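You operate a simulated robot arm through the tools that you are given. There is no shell and no other tool. Be economical: measure what you need, move in short steps, check, and stop when the job is done.

The job below is to be done with a simulated two-armed robot. You get a single attempt, and the scene is never put back.

JOB
Take the ink cartridge labelled "INK 40" from the cartridge stand and put it on the free end of the sideboard top. Set down upright: ink cartridge.

The check looks at the end state, three seconds after you hand in, the way a careful person would. Anything else that was tipped, shoved, dropped, spilled or broken makes it a failure.

ROBOT AND FRAMES
Two 7-joint arms with two-finger parallel grippers on one trunk, on a base that drives. Base frame: it is fixed to the floor where the robot stands at the start and does not move with it; the origin is under the middle of the robot, x ahead of it, y to its left, z up; the surface under the hand at the start is at about z = 750. Lengths are in mm, angles in degrees, forces in N, time in s.
The left shoulder is at the start at [70, 163, 1070], the right one opposite. With the tool pointing down near the work surface each hand reaches from about 400 to 880 mm from the robot's upright axis, wherever it stands, measured 20 degrees to its own side. Places, roughly: free end of the sideboard top [-100, 1100, 700]. Payload 3.43 kg a hand.
The tool frame of a hand sits at the grasp point between the pads (the TCP): z along the fingers, y along the line on which they close. The tips reach 34 mm beyond it. The gripper opens to 128 mm. The fingers are 24 mm wide and 12 mm thick; the gripper's body (48 by 130 mm) begins 96 mm behind the TCP.
Orientation is told as [roll, pitch, yaw] about the base's x, y, z axes, in that order, counted from this pose: with the fingers straight down and closing along the base's y, the tool's x points along the base's -x, its y along +y and its z along -z.

CONTROLS
- The arms move only by the tool nudge_tool. It takes "left_increments", "right_increments" or both (then of equal length, played together; a hand with none holds still); each is a list of rows, each a list of 3 entries, a list of its own where there are three numbers: the shift along the tool's x, y, z in mm, then the turn, a rotation vector about the tool's x, y, z in degrees, then the closure in counts, from 0 (fully open) to 255 (shut). In form: [[[x, y, z], [rx, ry, rz], jaw], ...]. A call has 1 to 12 rows; each row is the pose to reach, as a shift and turn from the pose commanded when the call began, along the tool's axes at that moment. Rows are played at 5 a second. More than 50 mm and 8.6 degrees between two rows, or a gripper value outside its range, and nothing of the call is played. Where a pose cannot be reached the arm comes as near as it can. A force on the tool above 40 N (or 10 N above the force at the start of the call, whichever is more), or a blocked arm, ends the call early, and 0.2 s more pass. The fingers move at their own pace (about 153 mm/s each) and stop on an object; they squeeze with about 26 N. The grip force told is the motor's: it shows also when the fingers shut on nothing. Time passes only in rows, and 0.2 s behind the last, so rows that repeat a pose let the fingers close. It gives the time, the measured TCP pose, the force on the tool (base axes), the opening and the grip force at its end, in the units of the frame above (readings bear some noise), with the torque about the TCP (base axes, N m) and any sound that the robot's microphone picked up.
- Cameras (640 x 400 px; columns grow to the right, rows downward): "scene" is now at [101.6, 71.6, 1294.9]; the picture's right is [0.81, -0.59, -0.00], its down [-0.36, -0.49, -0.80] and it looks along [0.47, 0.64, -0.60] (base axes); focal length 214 px, centre (320, 200). "left" rides on the left gripper at [76, 11, -160] in its tool frame; the picture's right is [-0.15, 0.99, 0.00], its down [-0.88, -0.13, -0.46] and it looks along [-0.45, -0.07, 0.89] (tool axes); focal length 234 px, centre (320, 200). "right" rides on the right gripper at [76, -11, -160] in its tool frame; the picture's right is [0.15, 0.99, 0.00], its down [-0.88, 0.13, -0.46] and it looks along [-0.45, 0.07, 0.89] (tool axes); focal length 234 px, centre (320, 200). There is no depth. A picture from a camera that has moved, and an enlarged one, comes with that camera's place and axes in the base frame and with its lens.
- capture(camera): a new picture of that camera. No time passes.
- slide_trunk(by): slides the trunk up (or, below 0, down) by that many mm; the arms and the scene camera ride with it, the base frame stays. It gives what a move gives, with no picture.
- steer(legs): drives the robot by 1 to 6 legs, each [ahead, left, turn to the left] in mm, mm and degrees, along the robot's own axes; the way and the turn of a leg run together, so that a leg with both is an arc; at most 1500 mm and 180 degrees a leg. The arms and the cameras ride along, it lands a little off, and it stops where it bumps. It gives what a move gives.
- pan_tilt(pan, tilt): turns the head with the scene camera to pan (to the left, within 86 degrees either way) and tilt (down, from -29 to 69), counted from straight ahead of the robot. It gives what a move gives.
- zoom(camera, box): a new picture of the part [left, top, right, bottom] of that camera's present view, enlarged. No time passes.
- close_job(): hands the job in; it is judged then, once.

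Go step by step. Nothing tells you exact positions but the pictures and the camera data: compare them with the known pose of the tool, close in by small moves and look again before you grip or let go. The budget is 120 turns and 108 pictures, counting those below and the enlarged ones. Unless the task says otherwise, let go and move clear before handing in, and close with one line.

The tools are called after ">>>" by a JSON object that holds its "op" and its "data". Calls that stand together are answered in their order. nudge_tool: Moves the arms, as the interface text tells. Its arguments: {"type":"object","properties":{"left_increments":{"type":"array"},"right_increments":{"type":"array"}},"required":[]} The other tools are called the same way: slide_trunk (by) slides the trunk up or down; steer (legs) drives the base; pan_tilt (pan, tilt) turns the head that bears the scene camera; capture (camera) takes a picture; zoom (camera, box) takes an enlarged picture of a part of a camera's view; close_job () hands the job in.

At the start:

```text
time_s: 0.0
left_tool_pos: [383.2, 421.7, 1023.0]
left_tool_rot: [0.0, 0.0, 0.0]
left_force: [-0.6, 0.1, -0.3]
left_moment: [-0.02, 0.0, -0.01]
left_gripper_width: 127.9
left_grip_force: 0.1
right_tool_pos: [708.3, -29.4, 1018.6]
right_tool_rot: [0.0, 0.0, -0.2]
right_force: [-0.4, -0.4, -0.3]
right_moment: [0.02, -0.02, -0.02]
right_gripper_width: 128.2
right_grip_force: 0.0
trunk travel left (down, up): [-550.0, 390.0]
robot x, y, heading: [0.9, -1.0, 0.0]
head pan, tilt: [53.9, 37.1]
```

scene: 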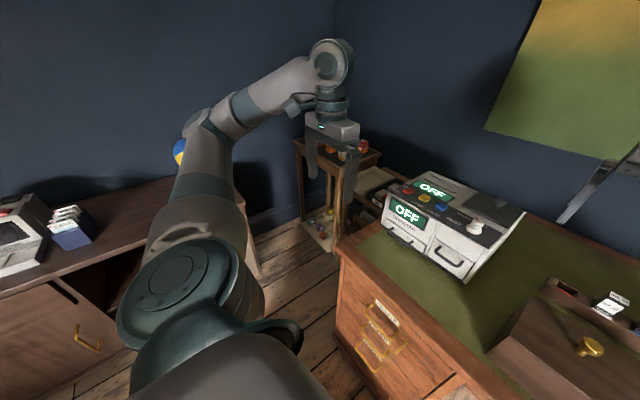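
right: 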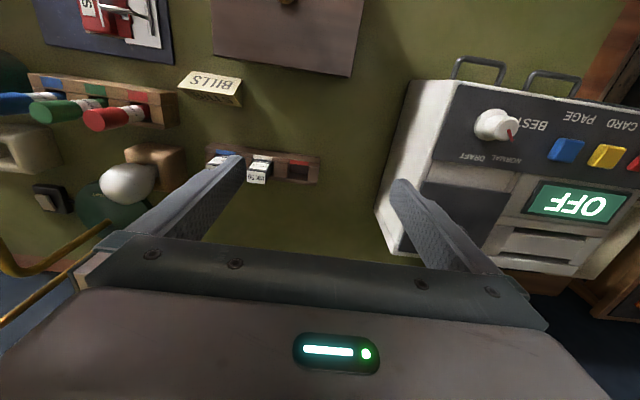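
left: 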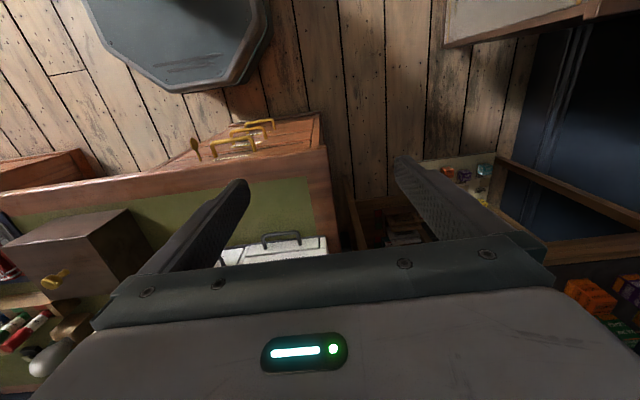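

I see a small wooden stand with cartridges in the right hand's view, near the printer. I'll look closer at it and at the rest of the desk and the sideboard.

>>> {"op": "zoom", "data": {"camera": "right", "box": [190, 130, 340, 224]}}

>>> {"op": "pan_tilt", "data": {"pan": 0, "tilt": 40}}

>>> {"op": "capture", "data": {"camera": "scene"}}

>>> {"op": "pan_tilt", "data": {"pan": 86, "tilt": 35}}

>>> {"op": "capture", "data": {"camera": "scene"}}

```text
4.26 times, centred on (265, 177) of right
camera zoom: at [633.1, -40.3, 1178.0], right [-0.15, 0.99, 0.0], down [0.88, 0.13, 0.46], along [0.45, 0.07, -0.89], focal length 996 px, centre (554, 298)
```

zoom: 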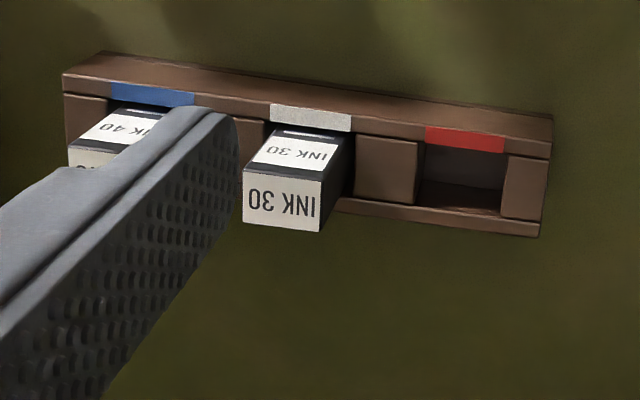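

```text
time_s: 1.2
left_tool_pos: [384.1, 421.3, 1022.0]
left_tool_rot: [0.0, 0.0, 0.1]
left_force: [0.0, 0.5, -0.1]
left_moment: [-0.04, 0.03, 0.0]
left_gripper_width: 128.0
left_grip_force: 0.1
right_tool_pos: [707.3, -29.1, 1018.8]
right_tool_rot: [0.0, 0.1, -0.1]
right_force: [0.5, -0.4, -0.3]
right_moment: [0.02, 0.01, -0.01]
right_gripper_width: 128.0
right_grip_force: 0.1
trunk travel left (down, up): [-550.0, 390.0]
robot x, y, heading: [0.7, -1.6, -0.1]
head pan, tilt: [0.0, 40.0]
```

```text
103 pictures are left
camera scene: at [135.4, 1.5, 1290.5], right [0.0, -1.0, 0.0], down [-0.64, 0.0, -0.77], along [0.77, 0.0, -0.64], focal length 214 px, centre (320, 200)
```

scene: 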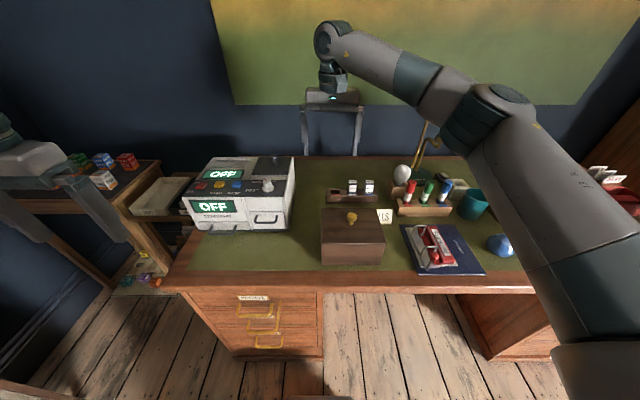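

```text
time_s: 2.8
left_tool_pos: [383.9, 420.6, 1022.1]
left_tool_rot: [0.0, 0.1, 0.0]
left_force: [0.1, -1.1, 1.0]
left_moment: [-0.04, 0.0, -0.02]
left_gripper_width: 127.8
left_grip_force: 0.0
right_tool_pos: [707.4, -29.3, 1018.9]
right_tool_rot: [0.0, -0.1, -0.1]
right_force: [-1.1, 0.6, 0.4]
right_moment: [0.02, -0.01, 0.0]
right_gripper_width: 128.0
right_grip_force: 0.2
trunk travel left (down, up): [-550.0, 390.0]
robot x, y, heading: [-1.1, -2.0, -0.3]
head pan, tilt: [85.9, 35.0]
```

```text
102 pictures are left
camera scene: at [56.7, 89.3, 1298.1], right [1.0, -0.07, 0.0], down [-0.04, -0.57, -0.82], along [0.06, 0.82, -0.57], focal length 214 px, centre (320, 200)
```

scene: 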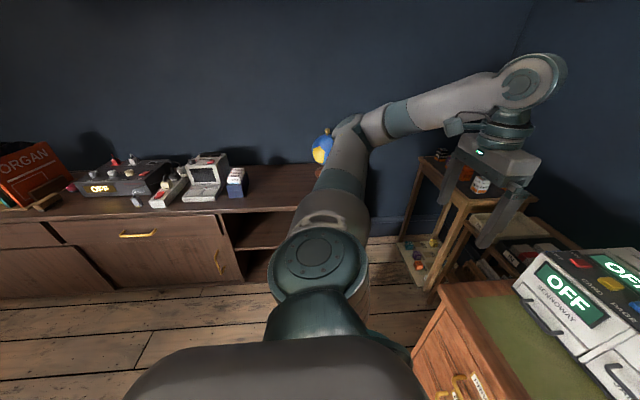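

The INK 40 cartridge sits in the stand's blue slot (smaller y), and the sideboard is along the left wall. I'll zoom in on both for detail.

>>> {"op": "zoom", "data": {"camera": "scene", "box": [0, 120, 340, 300]}}

>>> {"op": "pan_tilt", "data": {"pan": 0, "tilt": 40}}

>>> {"op": "zoom", "data": {"camera": "scene", "box": [310, 150, 470, 250]}}

>>> {"op": "zoom", "data": {"camera": "scene", "box": [320, 170, 384, 210]}}

```text
1.88 times, centred on (170, 210) of scene
camera zoom: at [56.7, 89.3, 1298.1], right [1.0, -0.07, 0.0], down [-0.04, -0.57, -0.82], along [0.06, 0.82, -0.57], focal length 404 px, centre (602, 181)
```

zoom: 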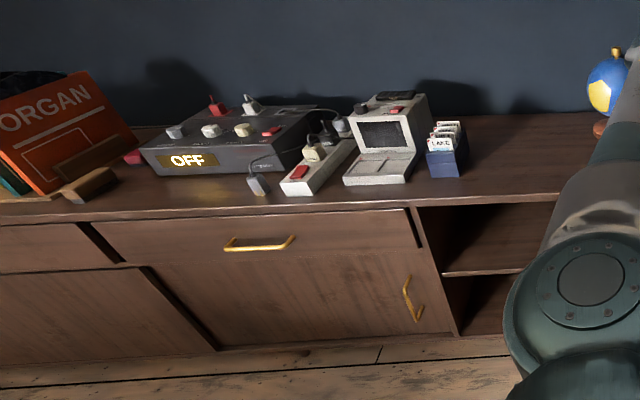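

```text
time_s: 4.4
left_tool_pos: [384.6, 420.6, 1021.4]
left_tool_rot: [0.0, 0.0, 0.0]
left_force: [-0.4, -0.1, 0.6]
left_moment: [-0.06, 0.02, -0.01]
left_gripper_width: 127.8
left_grip_force: 0.0
right_tool_pos: [707.7, -28.8, 1018.5]
right_tool_rot: [-0.1, 0.1, -0.1]
right_force: [0.4, -0.2, -0.5]
right_moment: [0.01, 0.0, 0.01]
right_gripper_width: 128.2
right_grip_force: 0.0
trunk travel left (down, up): [-550.0, 390.0]
robot x, y, heading: [0.9, -1.1, 0.0]
head pan, tilt: [0.0, 40.0]
```

```text
4.00 times, centred on (390, 200) of scene
camera zoom: at [135.4, 1.5, 1290.5], right [0.0, -1.0, 0.0], down [-0.64, 0.0, -0.77], along [0.77, 0.0, -0.64], focal length 858 px, centre (40, 200)
```

zoom: 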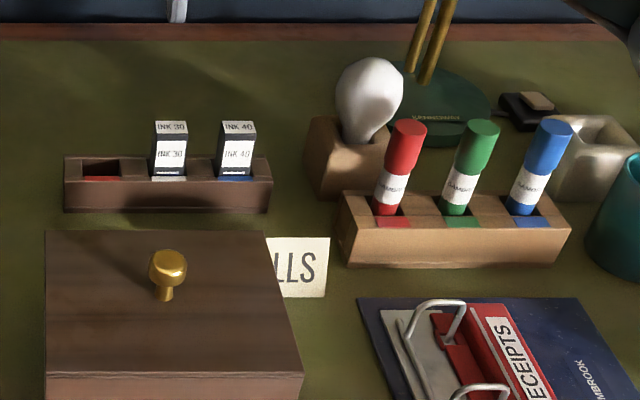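

```text
10.00 times, centred on (352, 190) of scene
camera zoom: at [135.4, 1.5, 1290.5], right [0.0, -1.0, 0.0], down [-0.64, 0.0, -0.77], along [0.77, 0.0, -0.64], focal length 2145 px, centre (0, 300)
```

zoom: 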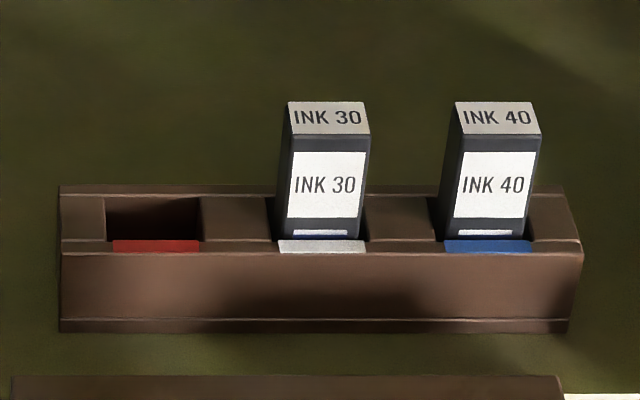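

INK 40 is at roughly x 781, y -180, its top near z 836; INK 30 is 32 mm of gap away, and a brass lamp stands to the right. I'll check the lamp before moving the right hand.

>>> {"op": "pan_tilt", "data": {"pan": -25, "tilt": 25}}

>>> {"op": "capture", "data": {"camera": "scene"}}

```text
time_s: 5.3
left_tool_pos: [383.4, 420.6, 1022.3]
left_tool_rot: [0.0, -0.1, 0.0]
left_force: [-0.4, -0.3, 0.1]
left_moment: [0.02, -0.01, 0.01]
left_gripper_width: 128.0
left_grip_force: 0.0
right_tool_pos: [707.7, -29.6, 1018.0]
right_tool_rot: [0.0, -0.1, -0.1]
right_force: [-0.5, -0.1, -0.2]
right_moment: [0.03, 0.02, -0.01]
right_gripper_width: 128.0
right_grip_force: 0.0
trunk travel left (down, up): [-550.0, 390.0]
robot x, y, heading: [-1.0, 0.3, 0.1]
head pan, tilt: [-25.0, 25.0]
```

```text
98 pictures are left
camera scene: at [134.0, -37.4, 1313.8], right [-0.42, -0.91, 0.0], down [-0.38, 0.18, -0.91], along [0.82, -0.38, -0.42], focal length 214 px, centre (320, 200)
```

scene: 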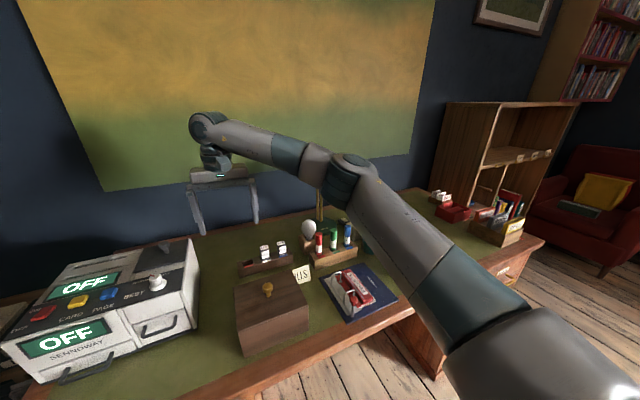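

The lamp's top is hidden behind the forearm. I'll raise the trunk to clear everything and look again.

>>> {"op": "slide_trunk", "data": {"by": 200}}

>>> {"op": "capture", "data": {"camera": "scene"}}

>>> {"op": "capture", "data": {"camera": "right"}}

```text
time_s: 7.5
left_tool_pos: [384.8, 420.3, 1221.7]
left_tool_rot: [0.0, 0.0, 0.1]
left_force: [-0.4, -0.2, -0.5]
left_moment: [0.0, -0.06, 0.04]
left_gripper_width: 128.0
left_grip_force: 0.0
right_tool_pos: [707.0, -29.0, 1217.3]
right_tool_rot: [0.1, -0.1, -0.2]
right_force: [0.2, -0.1, -0.1]
right_moment: [0.0, 0.0, -0.01]
right_gripper_width: 127.9
right_grip_force: 0.0
trunk travel left (down, up): [-750.0, 190.0]
robot x, y, heading: [-1.6, 1.0, 0.1]
head pan, tilt: [-25.0, 25.0]
```

```text
97 pictures are left
camera scene: at [134.1, -37.4, 1513.8], right [-0.42, -0.91, 0.0], down [-0.38, 0.18, -0.91], along [0.82, -0.38, -0.42], focal length 214 px, centre (320, 200)
```

scene: 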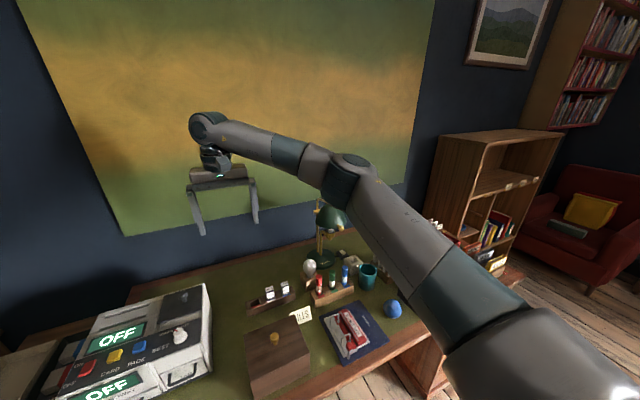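

```text
96 pictures are left
camera right: at [633.3, -40.3, 1377.9], right [-0.15, 0.99, 0.0], down [0.88, 0.13, 0.46], along [0.45, 0.07, -0.89], focal length 234 px, centre (320, 200)
```

right: 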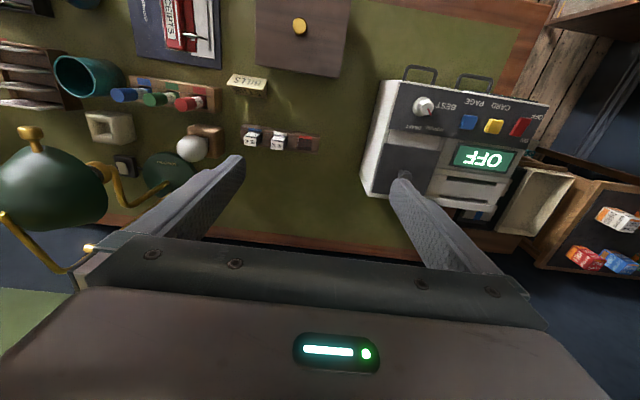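

The lamp shade is around (837, -419, 1065), clear of the hand's goal by about 100 mm. I'll move the right hand over INK 40 at height, narrowing the jaw.

>>> {"op": "nudge_tool", "data": {"right_increments": [[[-18, -37, 0], [0, 0, 0], 60], [[-37, -75, 0], [0, 0, 0], 100], [[-55, -113, 0], [0, 0, 0], 120], [[-74, -151, 0], [0, 0, 0], 128], [[-74, -151, 50], [0, 0, 0], 128], [[-74, -151, 100], [0, 0, 0], 128], [[-74, -151, 150], [0, 0, 0], 128], [[-74, -151, 200], [0, 0, 0], 128], [[-74, -151, 230], [0, 0, 0], 128], [[-74, -151, 230], [0, 0, 0], 128]]}}

>>> {"op": "capture", "data": {"camera": "right"}}

>>> {"op": "capture", "data": {"camera": "scene"}}

```text
time_s: 9.7
left_tool_pos: [383.1, 421.0, 1221.4]
left_tool_rot: [0.0, 0.0, 0.1]
left_force: [0.3, -0.3, -0.2]
left_moment: [-0.01, 0.04, 0.03]
left_gripper_width: 128.2
left_grip_force: 0.1
right_tool_pos: [779.7, -182.5, 986.4]
right_tool_rot: [0.0, -0.1, -0.1]
right_force: [0.2, 0.4, 0.3]
right_moment: [0.0, 0.01, -0.01]
right_gripper_width: 63.4
right_grip_force: 0.2
trunk travel left (down, up): [-750.0, 190.0]
robot x, y, heading: [2.8, 0.6, -0.3]
head pan, tilt: [-25.0, 25.0]
```

```text
95 pictures are left
camera right: at [706.3, -193.3, 1146.3], right [-0.15, 0.99, 0.0], down [0.88, 0.13, 0.46], along [0.45, 0.07, -0.89], focal length 234 px, centre (320, 200)
```

right: 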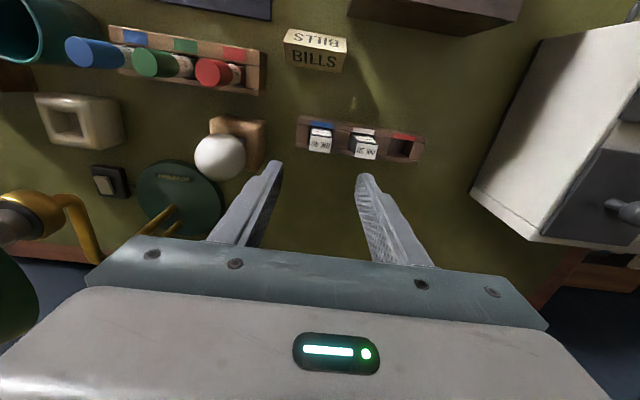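

```text
94 pictures are left
camera scene: at [133.6, -37.4, 1513.9], right [-0.42, -0.91, 0.0], down [-0.38, 0.18, -0.91], along [0.82, -0.38, -0.42], focal length 214 px, centre (320, 200)
```

scene: 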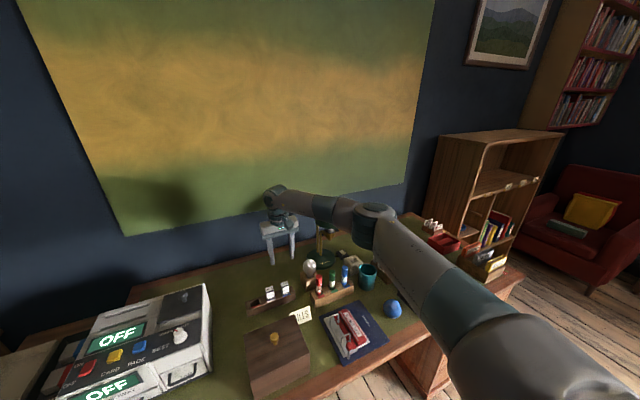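

The path is clear of the lamp by about 80 mm. I'll zoom in to refine the cartridge position.

>>> {"op": "zoom", "data": {"camera": "right", "box": [280, 100, 440, 200]}}

```text
4.00 times, centred on (360, 150) of right
camera zoom: at [706.3, -193.3, 1146.3], right [-0.15, 0.99, 0.0], down [0.88, 0.13, 0.46], along [0.45, 0.07, -0.89], focal length 937 px, centre (160, 400)
```

zoom: 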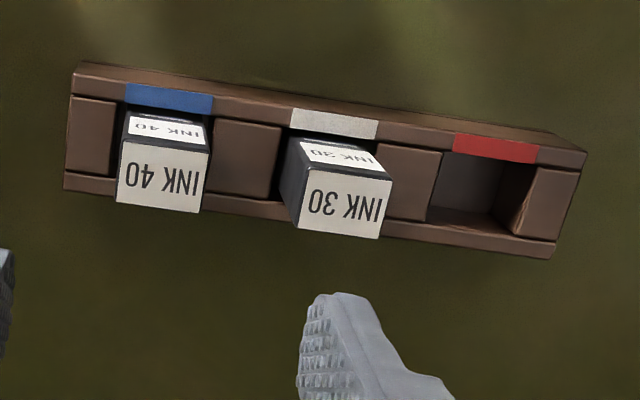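

The cartridge top centre computes to about (780.5, -180.3, 836). I'll narrow the jaw to about 52 mm, descend to just above it and check.

>>> {"op": "nudge_tool", "data": {"right_increments": [[[0, 2, 30], [0, 0, 0], 151], [[0, 2, 65], [0, 0, 0], 151], [[0, 2, 100], [0, 0, 0], 151], [[0, 2, 100], [0, 0, 0], 151]]}}

>>> {"op": "capture", "data": {"camera": "right"}}

>>> {"op": "pan_tilt", "data": {"pan": -12, "tilt": 40}}

>>> {"op": "capture", "data": {"camera": "scene"}}

```text
time_s: 10.7
left_tool_pos: [384.0, 420.5, 1222.5]
left_tool_rot: [0.0, 0.0, 0.0]
left_force: [-0.7, -0.4, -0.5]
left_moment: [0.01, -0.01, 0.03]
left_gripper_width: 128.0
left_grip_force: 0.1
right_tool_pos: [783.0, -177.9, 888.6]
right_tool_rot: [0.0, -0.1, 0.1]
right_force: [-0.3, 0.9, 0.8]
right_moment: [-0.01, -0.02, 0.01]
right_gripper_width: 52.3
right_grip_force: 0.1
trunk travel left (down, up): [-750.0, 190.0]
robot x, y, heading: [1.3, 4.4, 0.0]
head pan, tilt: [-25.0, 25.0]
```

```text
92 pictures are left
camera right: at [709.1, -188.9, 1048.3], right [-0.15, 0.99, 0.0], down [0.88, 0.13, 0.46], along [0.45, 0.07, -0.89], focal length 234 px, centre (320, 200)
```

right: 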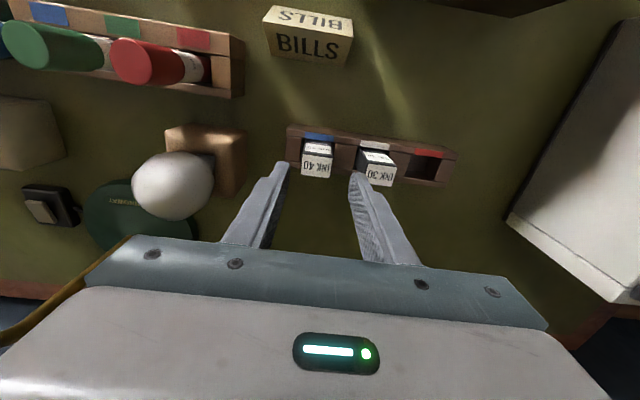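

```text
time_s: 11.5
left_tool_pos: [384.7, 421.0, 1220.9]
left_tool_rot: [0.1, 0.0, 0.0]
left_force: [0.2, 0.7, 0.1]
left_moment: [-0.03, 0.01, 0.01]
left_gripper_width: 128.0
left_grip_force: 0.1
right_tool_pos: [783.8, -177.8, 888.1]
right_tool_rot: [0.0, -0.1, -0.1]
right_force: [0.8, 0.1, 0.3]
right_moment: [0.01, -0.02, 0.0]
right_gripper_width: 52.1
right_grip_force: 0.0
trunk travel left (down, up): [-750.0, 190.0]
robot x, y, heading: [2.2, 2.9, -0.1]
head pan, tilt: [-12.0, 40.0]
```

```text
91 pictures are left
camera scene: at [133.7, -16.3, 1490.6], right [-0.21, -0.98, 0.0], down [-0.63, 0.13, -0.77], along [0.75, -0.16, -0.64], focal length 214 px, centre (320, 200)
```

scene: 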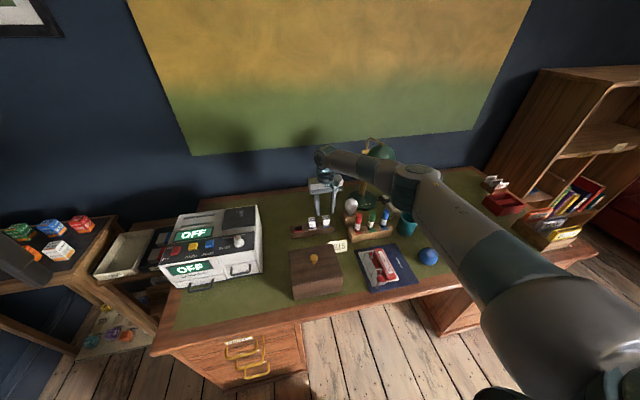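

The forearm keeps roughly 95 mm from the lamp shade. I'll check the fingers' alignment with the cartridge up close.

>>> {"op": "zoom", "data": {"camera": "right", "box": [240, 110, 400, 210]}}

>>> {"op": "zoom", "data": {"camera": "scene", "box": [270, 160, 366, 220]}}

```text
4.00 times, centred on (320, 160) of right
camera zoom: at [709.4, -189.0, 1048.4], right [-0.15, 0.99, 0.0], down [0.88, 0.13, 0.46], along [0.45, 0.07, -0.89], focal length 937 px, centre (320, 360)
```

zoom: 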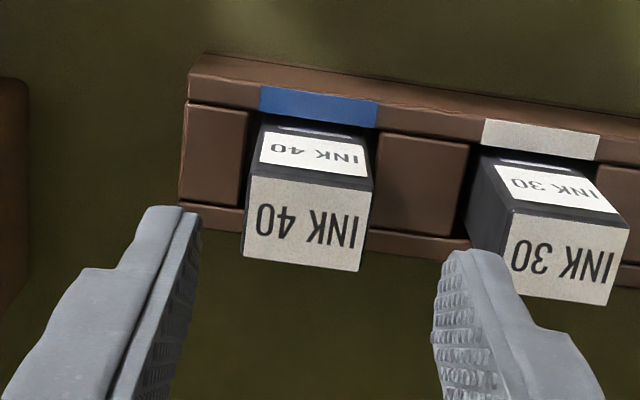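

```text
6.67 times, centred on (318, 190) of scene
camera zoom: at [133.7, -16.3, 1490.6], right [-0.21, -0.98, 0.0], down [-0.63, 0.13, -0.77], along [0.75, -0.16, -0.64], focal length 1430 px, centre (333, 267)
```

zoom: 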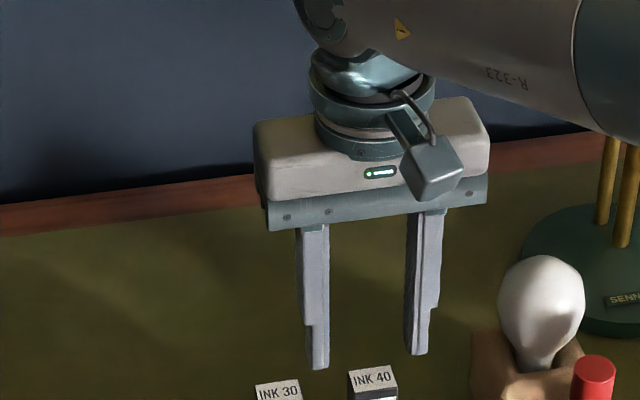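

The cartridge is at (781, -181); the TCP is about 2 mm off in x and 3 mm in y. I'll correct this and descend to z ≈ 829, staying open, then check before gripping.

>>> {"op": "nudge_tool", "data": {"right_increments": [[[2, -3, 0], [0, 0, 0], 151], [[2, -3, 20], [0, 0, 0], 151], [[2, -3, 40], [0, 0, 0], 151], [[2, -3, 59], [0, 0, 0], 151], [[2, -3, 59], [0, 0, 0], 151]]}}

>>> {"op": "zoom", "data": {"camera": "right", "box": [240, 110, 400, 210]}}

>>> {"op": "zoom", "data": {"camera": "scene", "box": [280, 180, 376, 240]}}

```text
time_s: 12.7
left_tool_pos: [384.2, 419.0, 1222.7]
left_tool_rot: [0.0, 0.0, -0.1]
left_force: [-0.6, -0.3, 0.7]
left_moment: [0.0, -0.02, -0.01]
left_gripper_width: 128.0
left_grip_force: 0.0
right_tool_pos: [779.4, -181.2, 828.4]
right_tool_rot: [0.0, 0.0, 0.0]
right_force: [-0.7, -0.9, -0.5]
right_moment: [-0.04, 0.01, 0.02]
right_gripper_width: 52.3
right_grip_force: 0.0
trunk travel left (down, up): [-750.0, 190.0]
robot x, y, heading: [2.7, -0.1, 0.0]
head pan, tilt: [-12.0, 40.0]
```

```text
4.00 times, centred on (320, 160) of right
camera zoom: at [705.1, -192.1, 989.4], right [-0.15, 0.99, 0.0], down [0.88, 0.13, 0.46], along [0.45, 0.07, -0.89], focal length 937 px, centre (320, 360)
```

zoom: 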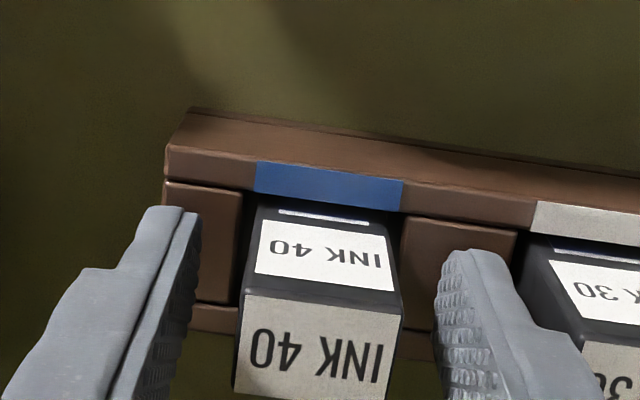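

```text
6.67 times, centred on (328, 210) of scene
camera zoom: at [133.6, -16.1, 1490.5], right [-0.21, -0.98, 0.0], down [-0.63, 0.13, -0.77], along [0.75, -0.16, -0.64], focal length 1430 px, centre (267, 133)
```

zoom: 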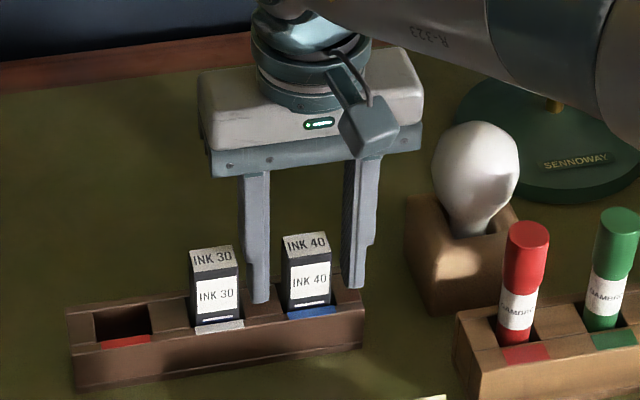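

The fingers straddle the cartridge with its neighbour clear. I'll close the gripper.

>>> {"op": "nudge_tool", "data": {"right_increments": [[[0, 0, 0], [0, 0, 0], 180], [[0, 0, 0], [0, 0, 0], 255], [[0, 0, 0], [0, 0, 0], 255], [[0, 0, 0], [0, 0, 0], 255]]}}

>>> {"op": "zoom", "data": {"camera": "scene", "box": [280, 180, 376, 240]}}

```text
time_s: 13.7
left_tool_pos: [384.6, 421.7, 1221.1]
left_tool_rot: [0.0, 0.0, 0.0]
left_force: [-0.5, 0.1, 0.2]
left_moment: [0.01, 0.01, 0.02]
left_gripper_width: 127.9
left_grip_force: 0.1
right_tool_pos: [779.1, -181.1, 828.8]
right_tool_rot: [0.1, -0.1, -0.1]
right_force: [0.8, -0.5, -0.9]
right_moment: [-0.03, 0.04, -0.02]
right_gripper_width: 29.3
right_grip_force: 25.7
trunk travel left (down, up): [-750.0, 190.0]
robot x, y, heading: [0.2, -1.2, 0.3]
head pan, tilt: [-12.0, 40.0]
```

```text
6.67 times, centred on (328, 210) of scene
camera zoom: at [133.7, -16.3, 1490.5], right [-0.21, -0.98, 0.0], down [-0.63, 0.13, -0.77], along [0.75, -0.16, -0.64], focal length 1430 px, centre (267, 133)
```

zoom: 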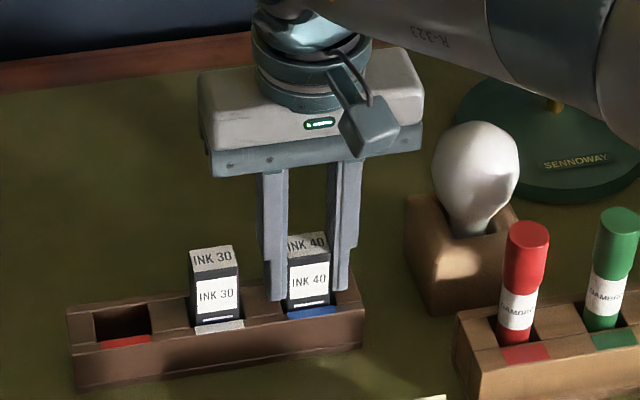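

Gripped at 29 mm with full force. I'll lift straight up.

>>> {"op": "nudge_tool", "data": {"right_increments": [[[0, 0, -12], [0, 0, 0], 255], [[0, 0, -25], [0, 0, 0], 255], [[0, 0, -45], [0, 0, 0], 255], [[0, 0, -70], [0, 0, 0], 255], [[0, 0, -110], [0, 0, 0], 255], [[0, 0, -150], [0, 0, 0], 255], [[0, 0, -190], [0, 0, 0], 255], [[0, 0, -190], [0, 0, 0], 255]]}}

>>> {"op": "capture", "data": {"camera": "scene"}}

>>> {"op": "zoom", "data": {"camera": "scene", "box": [270, 120, 398, 200]}}

>>> {"op": "capture", "data": {"camera": "right"}}

```text
time_s: 15.5
left_tool_pos: [384.3, 419.3, 1221.8]
left_tool_rot: [0.0, 0.0, 0.1]
left_force: [-0.3, -0.9, -0.5]
left_moment: [0.01, -0.02, 0.01]
left_gripper_width: 127.9
left_grip_force: 0.1
right_tool_pos: [780.3, -182.2, 1018.2]
right_tool_rot: [0.0, 0.0, -0.2]
right_force: [0.5, -0.1, -0.2]
right_moment: [-0.03, 0.04, -0.01]
right_gripper_width: 29.5
right_grip_force: 26.0
trunk travel left (down, up): [-750.0, 190.0]
robot x, y, heading: [-1.2, 0.3, 0.1]
head pan, tilt: [-12.0, 40.0]
```

```text
85 pictures are left
camera scene: at [134.2, -16.5, 1490.5], right [-0.21, -0.98, 0.0], down [-0.63, 0.13, -0.77], along [0.75, -0.16, -0.64], focal length 214 px, centre (320, 200)
```

scene: 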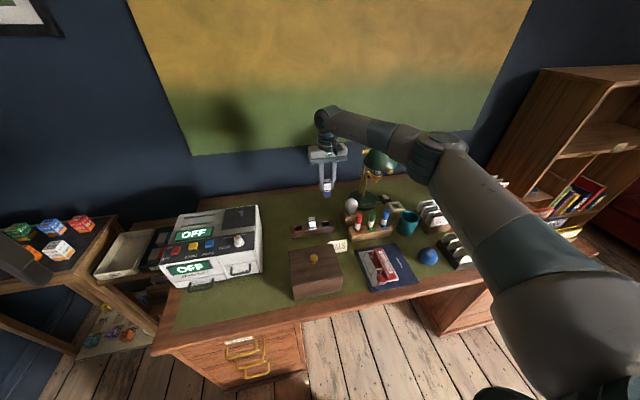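

```text
5.00 times, centred on (334, 160) of scene
camera zoom: at [134.2, -16.5, 1490.5], right [-0.21, -0.98, 0.0], down [-0.63, 0.13, -0.77], along [0.75, -0.16, -0.64], focal length 1072 px, centre (250, 400)
```

zoom: 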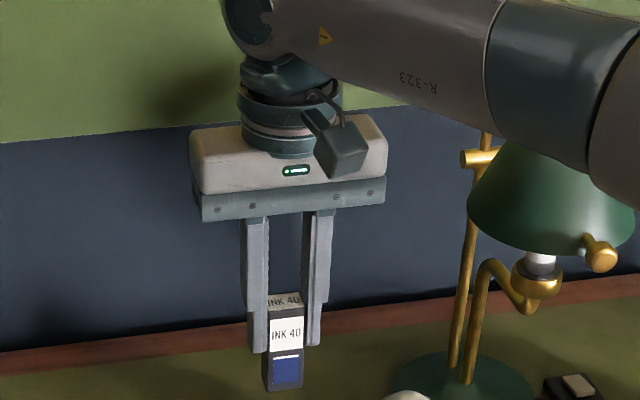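

```text
83 pictures are left
camera right: at [706.4, -192.6, 1179.7], right [-0.15, 0.99, 0.0], down [0.88, 0.13, 0.46], along [0.45, 0.07, -0.89], focal length 234 px, centre (320, 200)
```

right: 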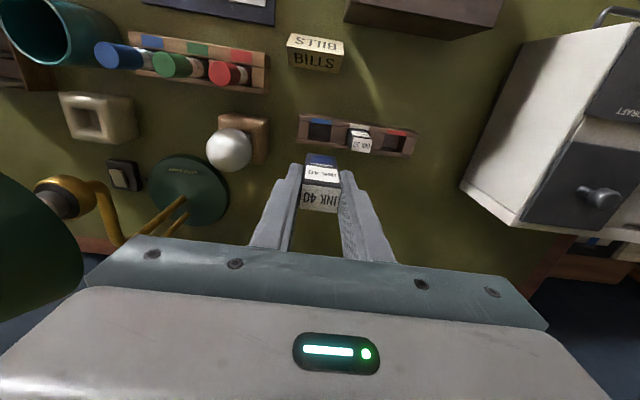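

INK 40 is held cleanly, with its bottom about 66 mm below the TCP, and INK 30 is undisturbed. I'll raise the trunk to clear the lamp, then pull the hand in.

>>> {"op": "slide_trunk", "data": {"by": 120}}

>>> {"op": "nudge_tool", "data": {"right_increments": [[[40, 0, 0], [0, 0, 0], 255], [[80, 0, 0], [0, 0, 0], 255], [[120, 0, 0], [0, 0, 0], 255], [[160, 0, 0], [0, 0, 0], 255], [[200, 0, 0], [0, 0, 0], 255], [[240, 0, 0], [0, 0, 0], 255], [[240, 0, 0], [0, 0, 0], 255]]}}

>>> {"op": "capture", "data": {"camera": "scene"}}

>>> {"op": "pan_tilt", "data": {"pan": 86, "tilt": 50}}

>>> {"op": "capture", "data": {"camera": "scene"}}

```text
time_s: 17.0
left_tool_pos: [385.4, 421.4, 1342.1]
left_tool_rot: [0.1, 0.0, 0.0]
left_force: [-0.6, -0.4, -0.2]
left_moment: [0.04, 0.0, 0.01]
left_gripper_width: 128.1
left_grip_force: 0.0
right_tool_pos: [780.8, -181.5, 1140.2]
right_tool_rot: [0.0, 0.0, -0.2]
right_force: [0.0, -0.3, -0.3]
right_moment: [-0.03, 0.03, -0.02]
right_gripper_width: 29.3
right_grip_force: 26.1
trunk travel left (down, up): [-870.0, 70.0]
robot x, y, heading: [0.6, -4.6, -0.1]
head pan, tilt: [-12.0, 40.0]
```

```text
time_s: 18.6
left_tool_pos: [384.1, 420.5, 1342.0]
left_tool_rot: [0.0, -0.1, 0.1]
left_force: [0.9, 0.2, 0.4]
left_moment: [-0.01, 0.03, 0.0]
left_gripper_width: 128.1
left_grip_force: 0.1
right_tool_pos: [540.1, -181.8, 1140.9]
right_tool_rot: [0.0, -0.1, -0.1]
right_force: [0.2, -0.3, -0.6]
right_moment: [0.01, -0.01, 0.02]
right_gripper_width: 29.3
right_grip_force: 26.6
trunk travel left (down, up): [-870.0, 70.0]
robot x, y, heading: [-1.5, -0.8, -0.1]
head pan, tilt: [-12.0, 40.0]
```

```text
82 pictures are left
camera scene: at [134.1, -16.2, 1610.5], right [-0.21, -0.98, 0.0], down [-0.63, 0.13, -0.77], along [0.75, -0.16, -0.64], focal length 214 px, centre (320, 200)
```

scene: 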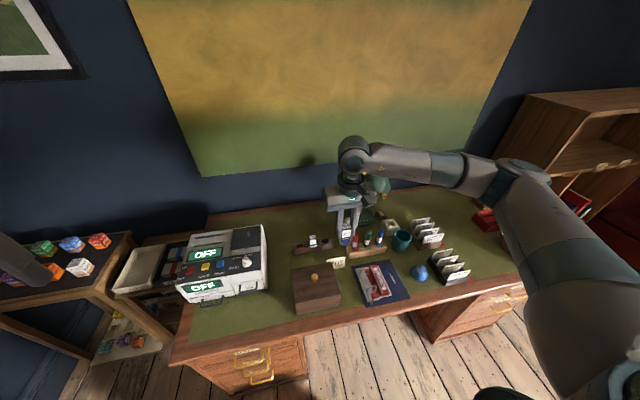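

```text
time_s: 20.3
left_tool_pos: [384.5, 420.6, 1340.7]
left_tool_rot: [0.1, 0.0, 0.0]
left_force: [0.1, 0.3, -0.1]
left_moment: [0.02, 0.01, 0.0]
left_gripper_width: 127.8
left_grip_force: 0.1
right_tool_pos: [541.4, -181.6, 1141.2]
right_tool_rot: [0.0, 0.0, -0.1]
right_force: [-0.2, -0.4, -0.3]
right_moment: [0.0, 0.02, -0.02]
right_gripper_width: 29.6
right_grip_force: 25.8
trunk travel left (down, up): [-870.0, 70.0]
robot x, y, heading: [1.4, 2.8, -0.0]
head pan, tilt: [85.9, 50.0]
```

```text
81 pictures are left
camera scene: at [56.0, 78.2, 1596.4], right [1.0, -0.07, 0.0], down [-0.05, -0.76, -0.64], along [0.05, 0.64, -0.77], focal length 214 px, centre (320, 200)
```

scene: 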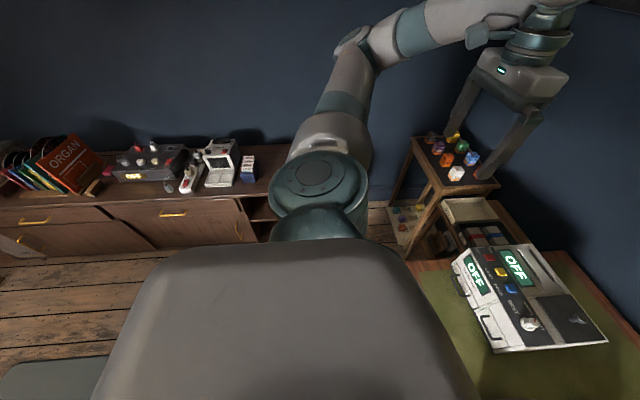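

The floor to the left looks free, but there is something grey at the lower left of the view. I'll zoom on it before turning.

>>> {"op": "pan_tilt", "data": {"pan": 86, "tilt": 69}}

>>> {"op": "capture", "data": {"camera": "scene"}}

>>> {"op": "pan_tilt", "data": {"pan": -86, "tilt": 50}}

>>> {"op": "capture", "data": {"camera": "scene"}}

```text
time_s: 21.1
left_tool_pos: [384.1, 420.3, 1342.7]
left_tool_rot: [0.1, 0.0, 0.0]
left_force: [-0.3, 0.3, -0.7]
left_moment: [-0.02, 0.04, 0.02]
left_gripper_width: 127.9
left_grip_force: 0.1
right_tool_pos: [541.8, -182.0, 1140.8]
right_tool_rot: [0.0, -0.1, -0.1]
right_force: [-0.9, 0.4, 0.4]
right_moment: [0.01, 0.0, -0.01]
right_gripper_width: 29.5
right_grip_force: 26.0
trunk travel left (down, up): [-870.0, 70.0]
robot x, y, heading: [-2.0, -4.3, -0.2]
head pan, tilt: [85.9, 68.8]
```

```text
80 pictures are left
camera scene: at [54.5, 57.2, 1574.5], right [1.0, -0.07, 0.0], down [-0.07, -0.93, -0.36], along [0.03, 0.36, -0.93], focal length 214 px, centre (320, 200)
```

scene: 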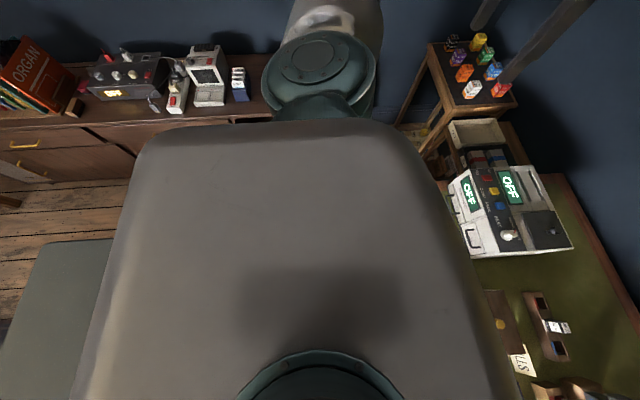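

```text
time_s: 23.7
left_tool_pos: [383.6, 420.2, 1341.4]
left_tool_rot: [0.1, -0.1, -0.1]
left_force: [-0.6, -0.3, -0.2]
left_moment: [0.01, -0.02, -0.01]
left_gripper_width: 128.0
left_grip_force: 0.0
right_tool_pos: [541.4, -181.4, 1142.2]
right_tool_rot: [0.0, -0.1, -0.1]
right_force: [-1.3, -0.6, -1.0]
right_moment: [-0.01, -0.04, 0.0]
right_gripper_width: 29.7
right_grip_force: 26.0
trunk travel left (down, up): [-870.0, 70.0]
robot x, y, heading: [-1.6, -1.5, 0.2]
head pan, tilt: [-85.9, 50.0]
```

```text
79 pictures are left
camera scene: at [56.0, -75.4, 1596.4], right [-1.0, -0.07, 0.0], down [-0.05, 0.76, -0.64], along [0.05, -0.64, -0.77], focal length 214 px, centre (320, 200)
```

scene: 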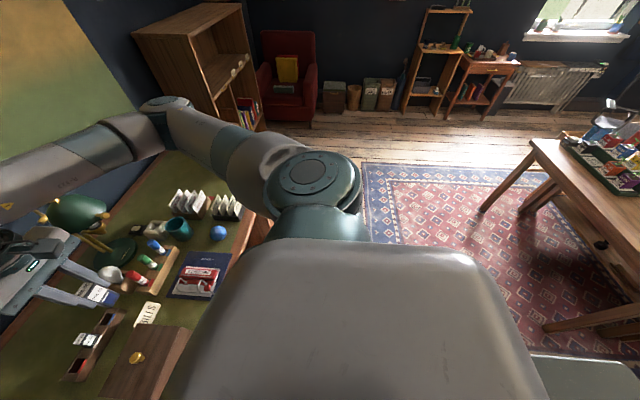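

Something grey sits symmetric at the rear in both side views, either the robot's own body or furniture. I'll turn a little to see whether it moves with me.

>>> {"op": "steer", "data": {"legs": [[0, 0, 30]]}}

>>> {"op": "capture", "data": {"camera": "scene"}}

>>> {"op": "pan_tilt", "data": {"pan": 86, "tilt": 50}}

>>> {"op": "capture", "data": {"camera": "scene"}}

```text
time_s: 25.6
left_tool_pos: [125.7, 555.6, 1341.6]
left_tool_rot: [0.0, 0.0, 29.7]
left_force: [-0.2, 1.5, -0.1]
left_moment: [0.0, 0.03, -0.03]
left_gripper_width: 128.1
left_grip_force: 0.0
right_tool_pos: [559.7, 109.6, 1141.1]
right_tool_rot: [0.0, 0.0, 29.7]
right_force: [0.2, -0.4, -0.5]
right_moment: [0.0, 0.03, 0.01]
right_gripper_width: 29.3
right_grip_force: 26.0
trunk travel left (down, up): [-870.0, 70.0]
robot x, y, heading: [0.3, 0.4, 29.3]
head pan, tilt: [-85.9, 50.0]
```

```text
78 pictures are left
camera scene: at [87.2, -38.0, 1596.3], right [-0.83, -0.56, 0.0], down [-0.43, 0.64, -0.64], along [0.36, -0.53, -0.77], focal length 214 px, centre (320, 200)
```

scene: 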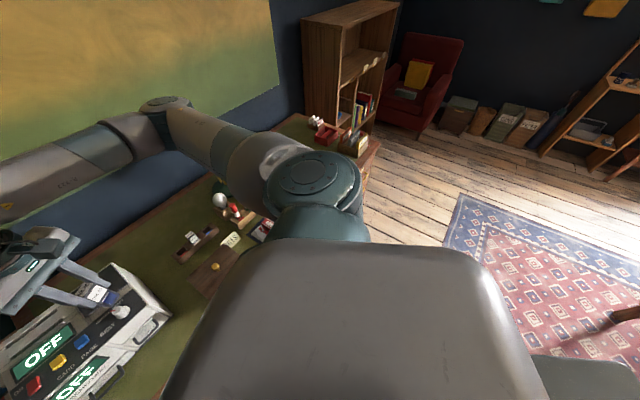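

```text
time_s: 28.2
left_tool_pos: [124.4, 555.5, 1341.5]
left_tool_rot: [0.0, 0.1, 29.6]
left_force: [0.3, 0.2, 0.7]
left_moment: [-0.02, -0.01, -0.01]
left_gripper_width: 127.8
left_grip_force: 0.0
right_tool_pos: [558.7, 109.8, 1141.6]
right_tool_rot: [0.0, -0.1, 29.7]
right_force: [0.4, -0.2, -0.8]
right_moment: [0.04, 0.0, 0.01]
right_gripper_width: 29.3
right_grip_force: 25.6
trunk travel left (down, up): [-870.0, 70.0]
robot x, y, heading: [1.1, -0.4, 29.9]
head pan, tilt: [85.9, 50.0]
```

```text
77 pictures are left
camera scene: at [10.5, 95.8, 1596.4], right [0.9, 0.43, 0.0], down [0.33, -0.69, -0.64], along [-0.28, 0.58, -0.77], focal length 214 px, centre (320, 200)
```

scene: 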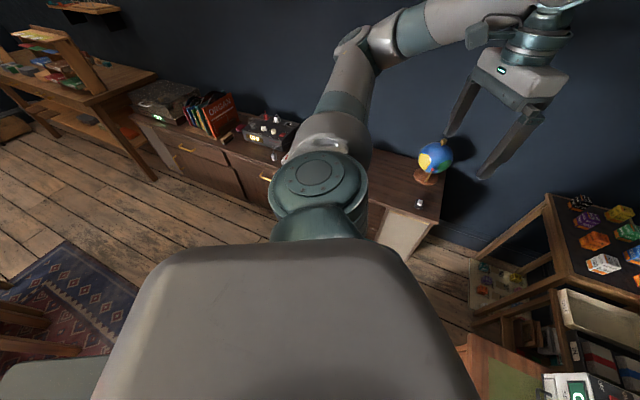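

The grey part is the robot's own body, and there is a small object near the sideboard's right front corner. I'll turn on to face the sideboard.

>>> {"op": "steer", "data": {"legs": [[0, 0, 60]]}}

>>> {"op": "pan_tilt", "data": {"pan": 0, "tilt": 40}}

>>> {"op": "capture", "data": {"camera": "scene"}}

```text
time_s: 31.2
left_tool_pos: [-413.9, 392.6, 1342.8]
left_tool_rot: [-0.1, 0.0, 89.0]
left_force: [-0.1, -0.2, -0.5]
left_moment: [0.02, 0.0, -0.02]
left_gripper_width: 128.0
left_grip_force: 0.0
right_tool_pos: [192.0, 538.2, 1140.9]
right_tool_rot: [0.1, 0.1, 88.8]
right_force: [0.6, 0.8, -0.5]
right_moment: [-0.06, -0.01, 0.01]
right_gripper_width: 29.3
right_grip_force: 25.7
trunk travel left (down, up): [-870.0, 70.0]
robot x, y, heading: [0.1, 1.6, 88.9]
head pan, tilt: [85.9, 50.0]
```

```text
time_s: 32.8
left_tool_pos: [-413.7, 390.9, 1342.3]
left_tool_rot: [0.0, 0.0, 88.9]
left_force: [0.4, 0.3, -0.6]
left_moment: [0.03, -0.01, -0.04]
left_gripper_width: 128.1
left_grip_force: 0.0
right_tool_pos: [192.0, 537.3, 1141.8]
right_tool_rot: [0.0, 0.0, 89.0]
right_force: [0.0, 0.2, 0.3]
right_moment: [0.01, 0.03, 0.01]
right_gripper_width: 29.4
right_grip_force: 26.1
trunk travel left (down, up): [-870.0, 70.0]
robot x, y, heading: [-1.6, 0.8, 89.3]
head pan, tilt: [0.0, 40.0]
```

```text
76 pictures are left
camera scene: at [2.4, 136.7, 1610.5], right [1.0, -0.02, 0.0], down [-0.01, -0.64, -0.77], along [0.01, 0.77, -0.64], focal length 214 px, centre (320, 200)
```

scene: 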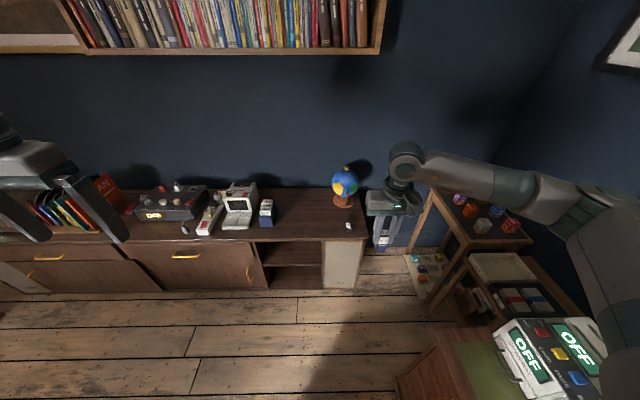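

>>> {"op": "zoom", "data": {"camera": "scene", "box": [220, 150, 420, 275]}}

```text
3.20 times, centred on (320, 212) of scene
camera zoom: at [2.4, 136.7, 1610.5], right [1.0, -0.02, 0.0], down [-0.01, -0.64, -0.77], along [0.01, 0.77, -0.64], focal length 686 px, centre (320, 160)
```

zoom: 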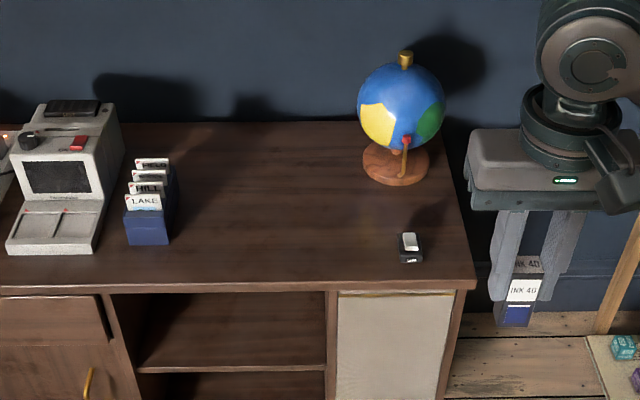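

The free area lies between the card box (right edge x ≈ -260) and the globe/small eraser (x ≥ 85/160), front edge at y ≈ 890. I'll drive to bring the right hand near it.

>>> {"op": "steer", "data": {"legs": [[0, 285, 0], [400, 0, 1]]}}

>>> {"op": "capture", "data": {"camera": "scene"}}

>>> {"op": "capture", "data": {"camera": "right"}}

```text
time_s: 36.9
left_tool_pos: [-701.9, 785.3, 1342.3]
left_tool_rot: [0.1, -0.1, 90.0]
left_force: [0.2, 0.1, 0.1]
left_moment: [-0.01, -0.02, -0.02]
left_gripper_width: 127.8
left_grip_force: 0.0
right_tool_pos: [-98.9, 943.3, 1140.8]
right_tool_rot: [-0.1, -0.2, 89.9]
right_force: [-0.6, 0.7, 0.1]
right_moment: [0.01, 0.0, -0.01]
right_gripper_width: 29.7
right_grip_force: 26.0
trunk travel left (down, up): [-870.0, 70.0]
robot x, y, heading: [-282.8, 404.8, 90.2]
head pan, tilt: [0.0, 40.0]
```

```text
74 pictures are left
camera scene: at [-281.2, 538.4, 1610.7], right [1.0, 0.0, 0.0], down [0.0, -0.64, -0.77], along [0.0, 0.77, -0.64], focal length 214 px, centre (320, 200)
```

scene: 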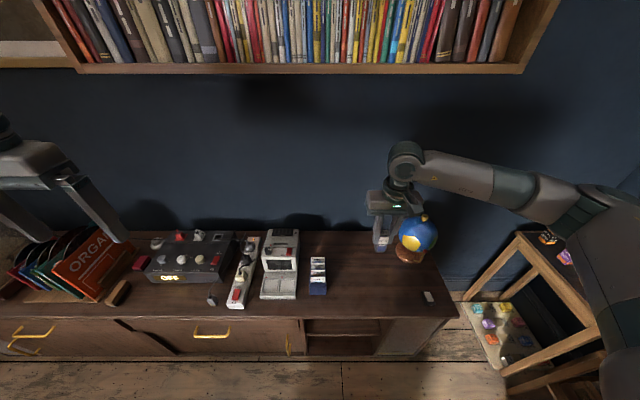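

```text
73 pictures are left
camera right: at [-86.4, 867.0, 1301.8], right [-0.99, -0.15, 0.0], down [-0.13, 0.88, 0.46], along [-0.07, 0.45, -0.89], focal length 234 px, centre (320, 200)
```

right: 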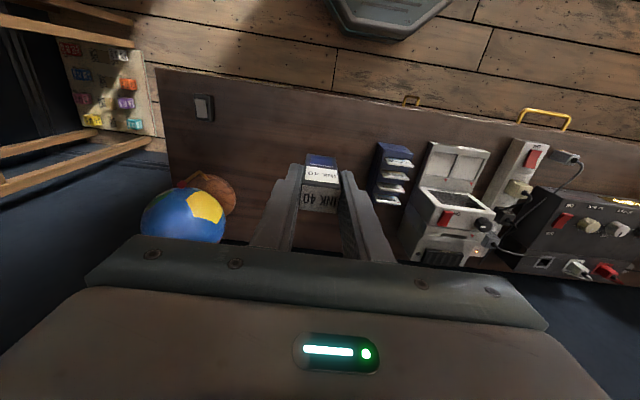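

The robot is well placed; the sideboard top computes to z ≈ 694–700. I'll extend the hand to about (-90, 1075) and lower the trunk.

>>> {"op": "nudge_tool", "data": {"right_increments": [[[-33, -3, 0], [0, 0, 0], 255], [[-66, -5, 0], [0, 0, 0], 255], [[-100, -7, 0], [0, 0, 0], 255], [[-132, -9, 0], [0, 0, 0], 255], [[-132, -9, 0], [0, 0, 0], 255]]}}

>>> {"op": "slide_trunk", "data": {"by": -260}}

>>> {"op": "capture", "data": {"camera": "scene"}}

>>> {"op": "capture", "data": {"camera": "right"}}

```text
time_s: 38.1
left_tool_pos: [-699.8, 787.9, 1342.0]
left_tool_rot: [0.1, 0.1, 90.0]
left_force: [0.0, 0.0, -0.1]
left_moment: [0.01, 0.02, 0.01]
left_gripper_width: 128.1
left_grip_force: 0.2
right_tool_pos: [-88.6, 1075.6, 1140.6]
right_tool_rot: [0.0, 0.1, 90.0]
right_force: [0.0, -0.3, -1.1]
right_moment: [0.02, 0.01, 0.01]
right_gripper_width: 29.5
right_grip_force: 25.7
trunk travel left (down, up): [-870.0, 70.0]
robot x, y, heading: [-280.6, 401.4, 90.1]
head pan, tilt: [0.0, 40.0]
```

```text
time_s: 40.7
left_tool_pos: [-700.7, 788.3, 1082.5]
left_tool_rot: [0.0, 0.0, 89.9]
left_force: [0.5, -0.1, 0.1]
left_moment: [-0.01, 0.02, 0.0]
left_gripper_width: 128.3
left_grip_force: 0.1
right_tool_pos: [-90.6, 1076.1, 880.2]
right_tool_rot: [0.0, 0.0, 90.0]
right_force: [-0.5, -0.8, 0.3]
right_moment: [-0.03, 0.01, 0.01]
right_gripper_width: 29.4
right_grip_force: 26.2
trunk travel left (down, up): [-610.0, 330.0]
robot x, y, heading: [-281.2, 403.7, 90.1]
head pan, tilt: [0.0, 40.0]
```

```text
72 pictures are left
camera scene: at [-281.0, 539.9, 1350.6], right [1.0, 0.0, 0.0], down [0.0, -0.64, -0.77], along [0.0, 0.77, -0.64], focal length 214 px, centre (320, 200)
```

scene: 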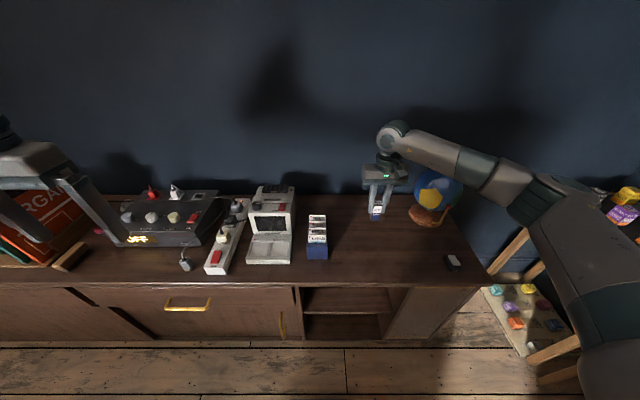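

```text
71 pictures are left
camera right: at [-76.9, 1000.4, 1040.1], right [-0.99, -0.15, 0.0], down [-0.13, 0.88, 0.46], along [-0.07, 0.45, -0.89], focal length 234 px, centre (320, 200)
```

right: 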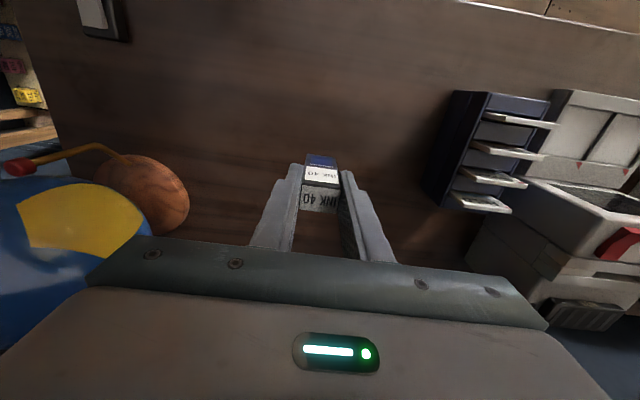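

Everything is clear with about 140 mm to the globe. I'll lower the hand 90 mm and look for the remaining gap.

>>> {"op": "nudge_tool", "data": {"right_increments": [[[0, 0, 25], [0, 0, 0], 255], [[0, 0, 50], [0, 0, 0], 255], [[0, 0, 75], [0, 0, 0], 255], [[0, 0, 95], [0, 0, 0], 255], [[0, 0, 95], [0, 0, 0], 255]]}}

>>> {"op": "zoom", "data": {"camera": "scene", "box": [320, 180, 448, 260]}}

>>> {"op": "zoom", "data": {"camera": "right", "box": [240, 110, 400, 210]}}

```text
time_s: 41.9
left_tool_pos: [-701.4, 786.6, 1082.8]
left_tool_rot: [0.0, 0.0, 90.0]
left_force: [-0.1, 0.1, -0.1]
left_moment: [-0.02, -0.02, -0.04]
left_gripper_width: 128.0
left_grip_force: 0.0
right_tool_pos: [-89.2, 1075.2, 785.4]
right_tool_rot: [0.0, 0.0, 89.9]
right_force: [-0.5, 0.5, -0.8]
right_moment: [-0.01, 0.0, 0.01]
right_gripper_width: 29.6
right_grip_force: 26.6
trunk travel left (down, up): [-610.0, 330.0]
robot x, y, heading: [-280.7, 405.0, 90.2]
head pan, tilt: [0.0, 40.0]
```

```text
5.00 times, centred on (384, 220) of scene
camera zoom: at [-281.1, 539.8, 1350.5], right [1.0, 0.0, 0.0], down [0.0, -0.64, -0.77], along [0.0, 0.77, -0.64], focal length 1072 px, centre (0, 100)
```

zoom: 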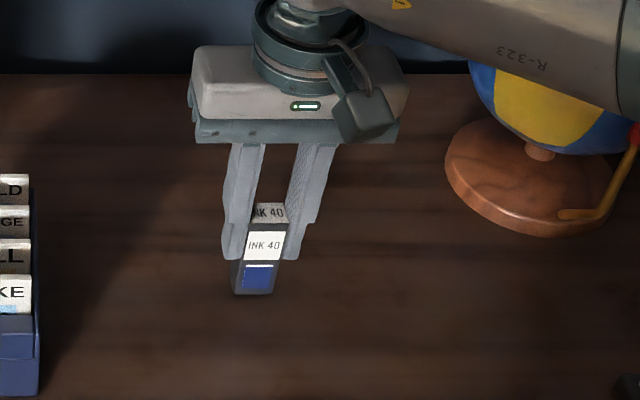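

```text
4.00 times, centred on (320, 160) of right
camera zoom: at [-76.7, 1000.2, 945.0], right [-0.99, -0.15, 0.0], down [-0.13, 0.88, 0.46], along [-0.07, 0.45, -0.89], focal length 937 px, centre (320, 360)
```

zoom: 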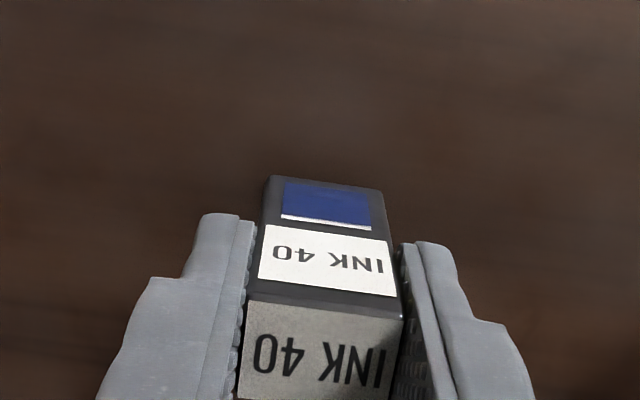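

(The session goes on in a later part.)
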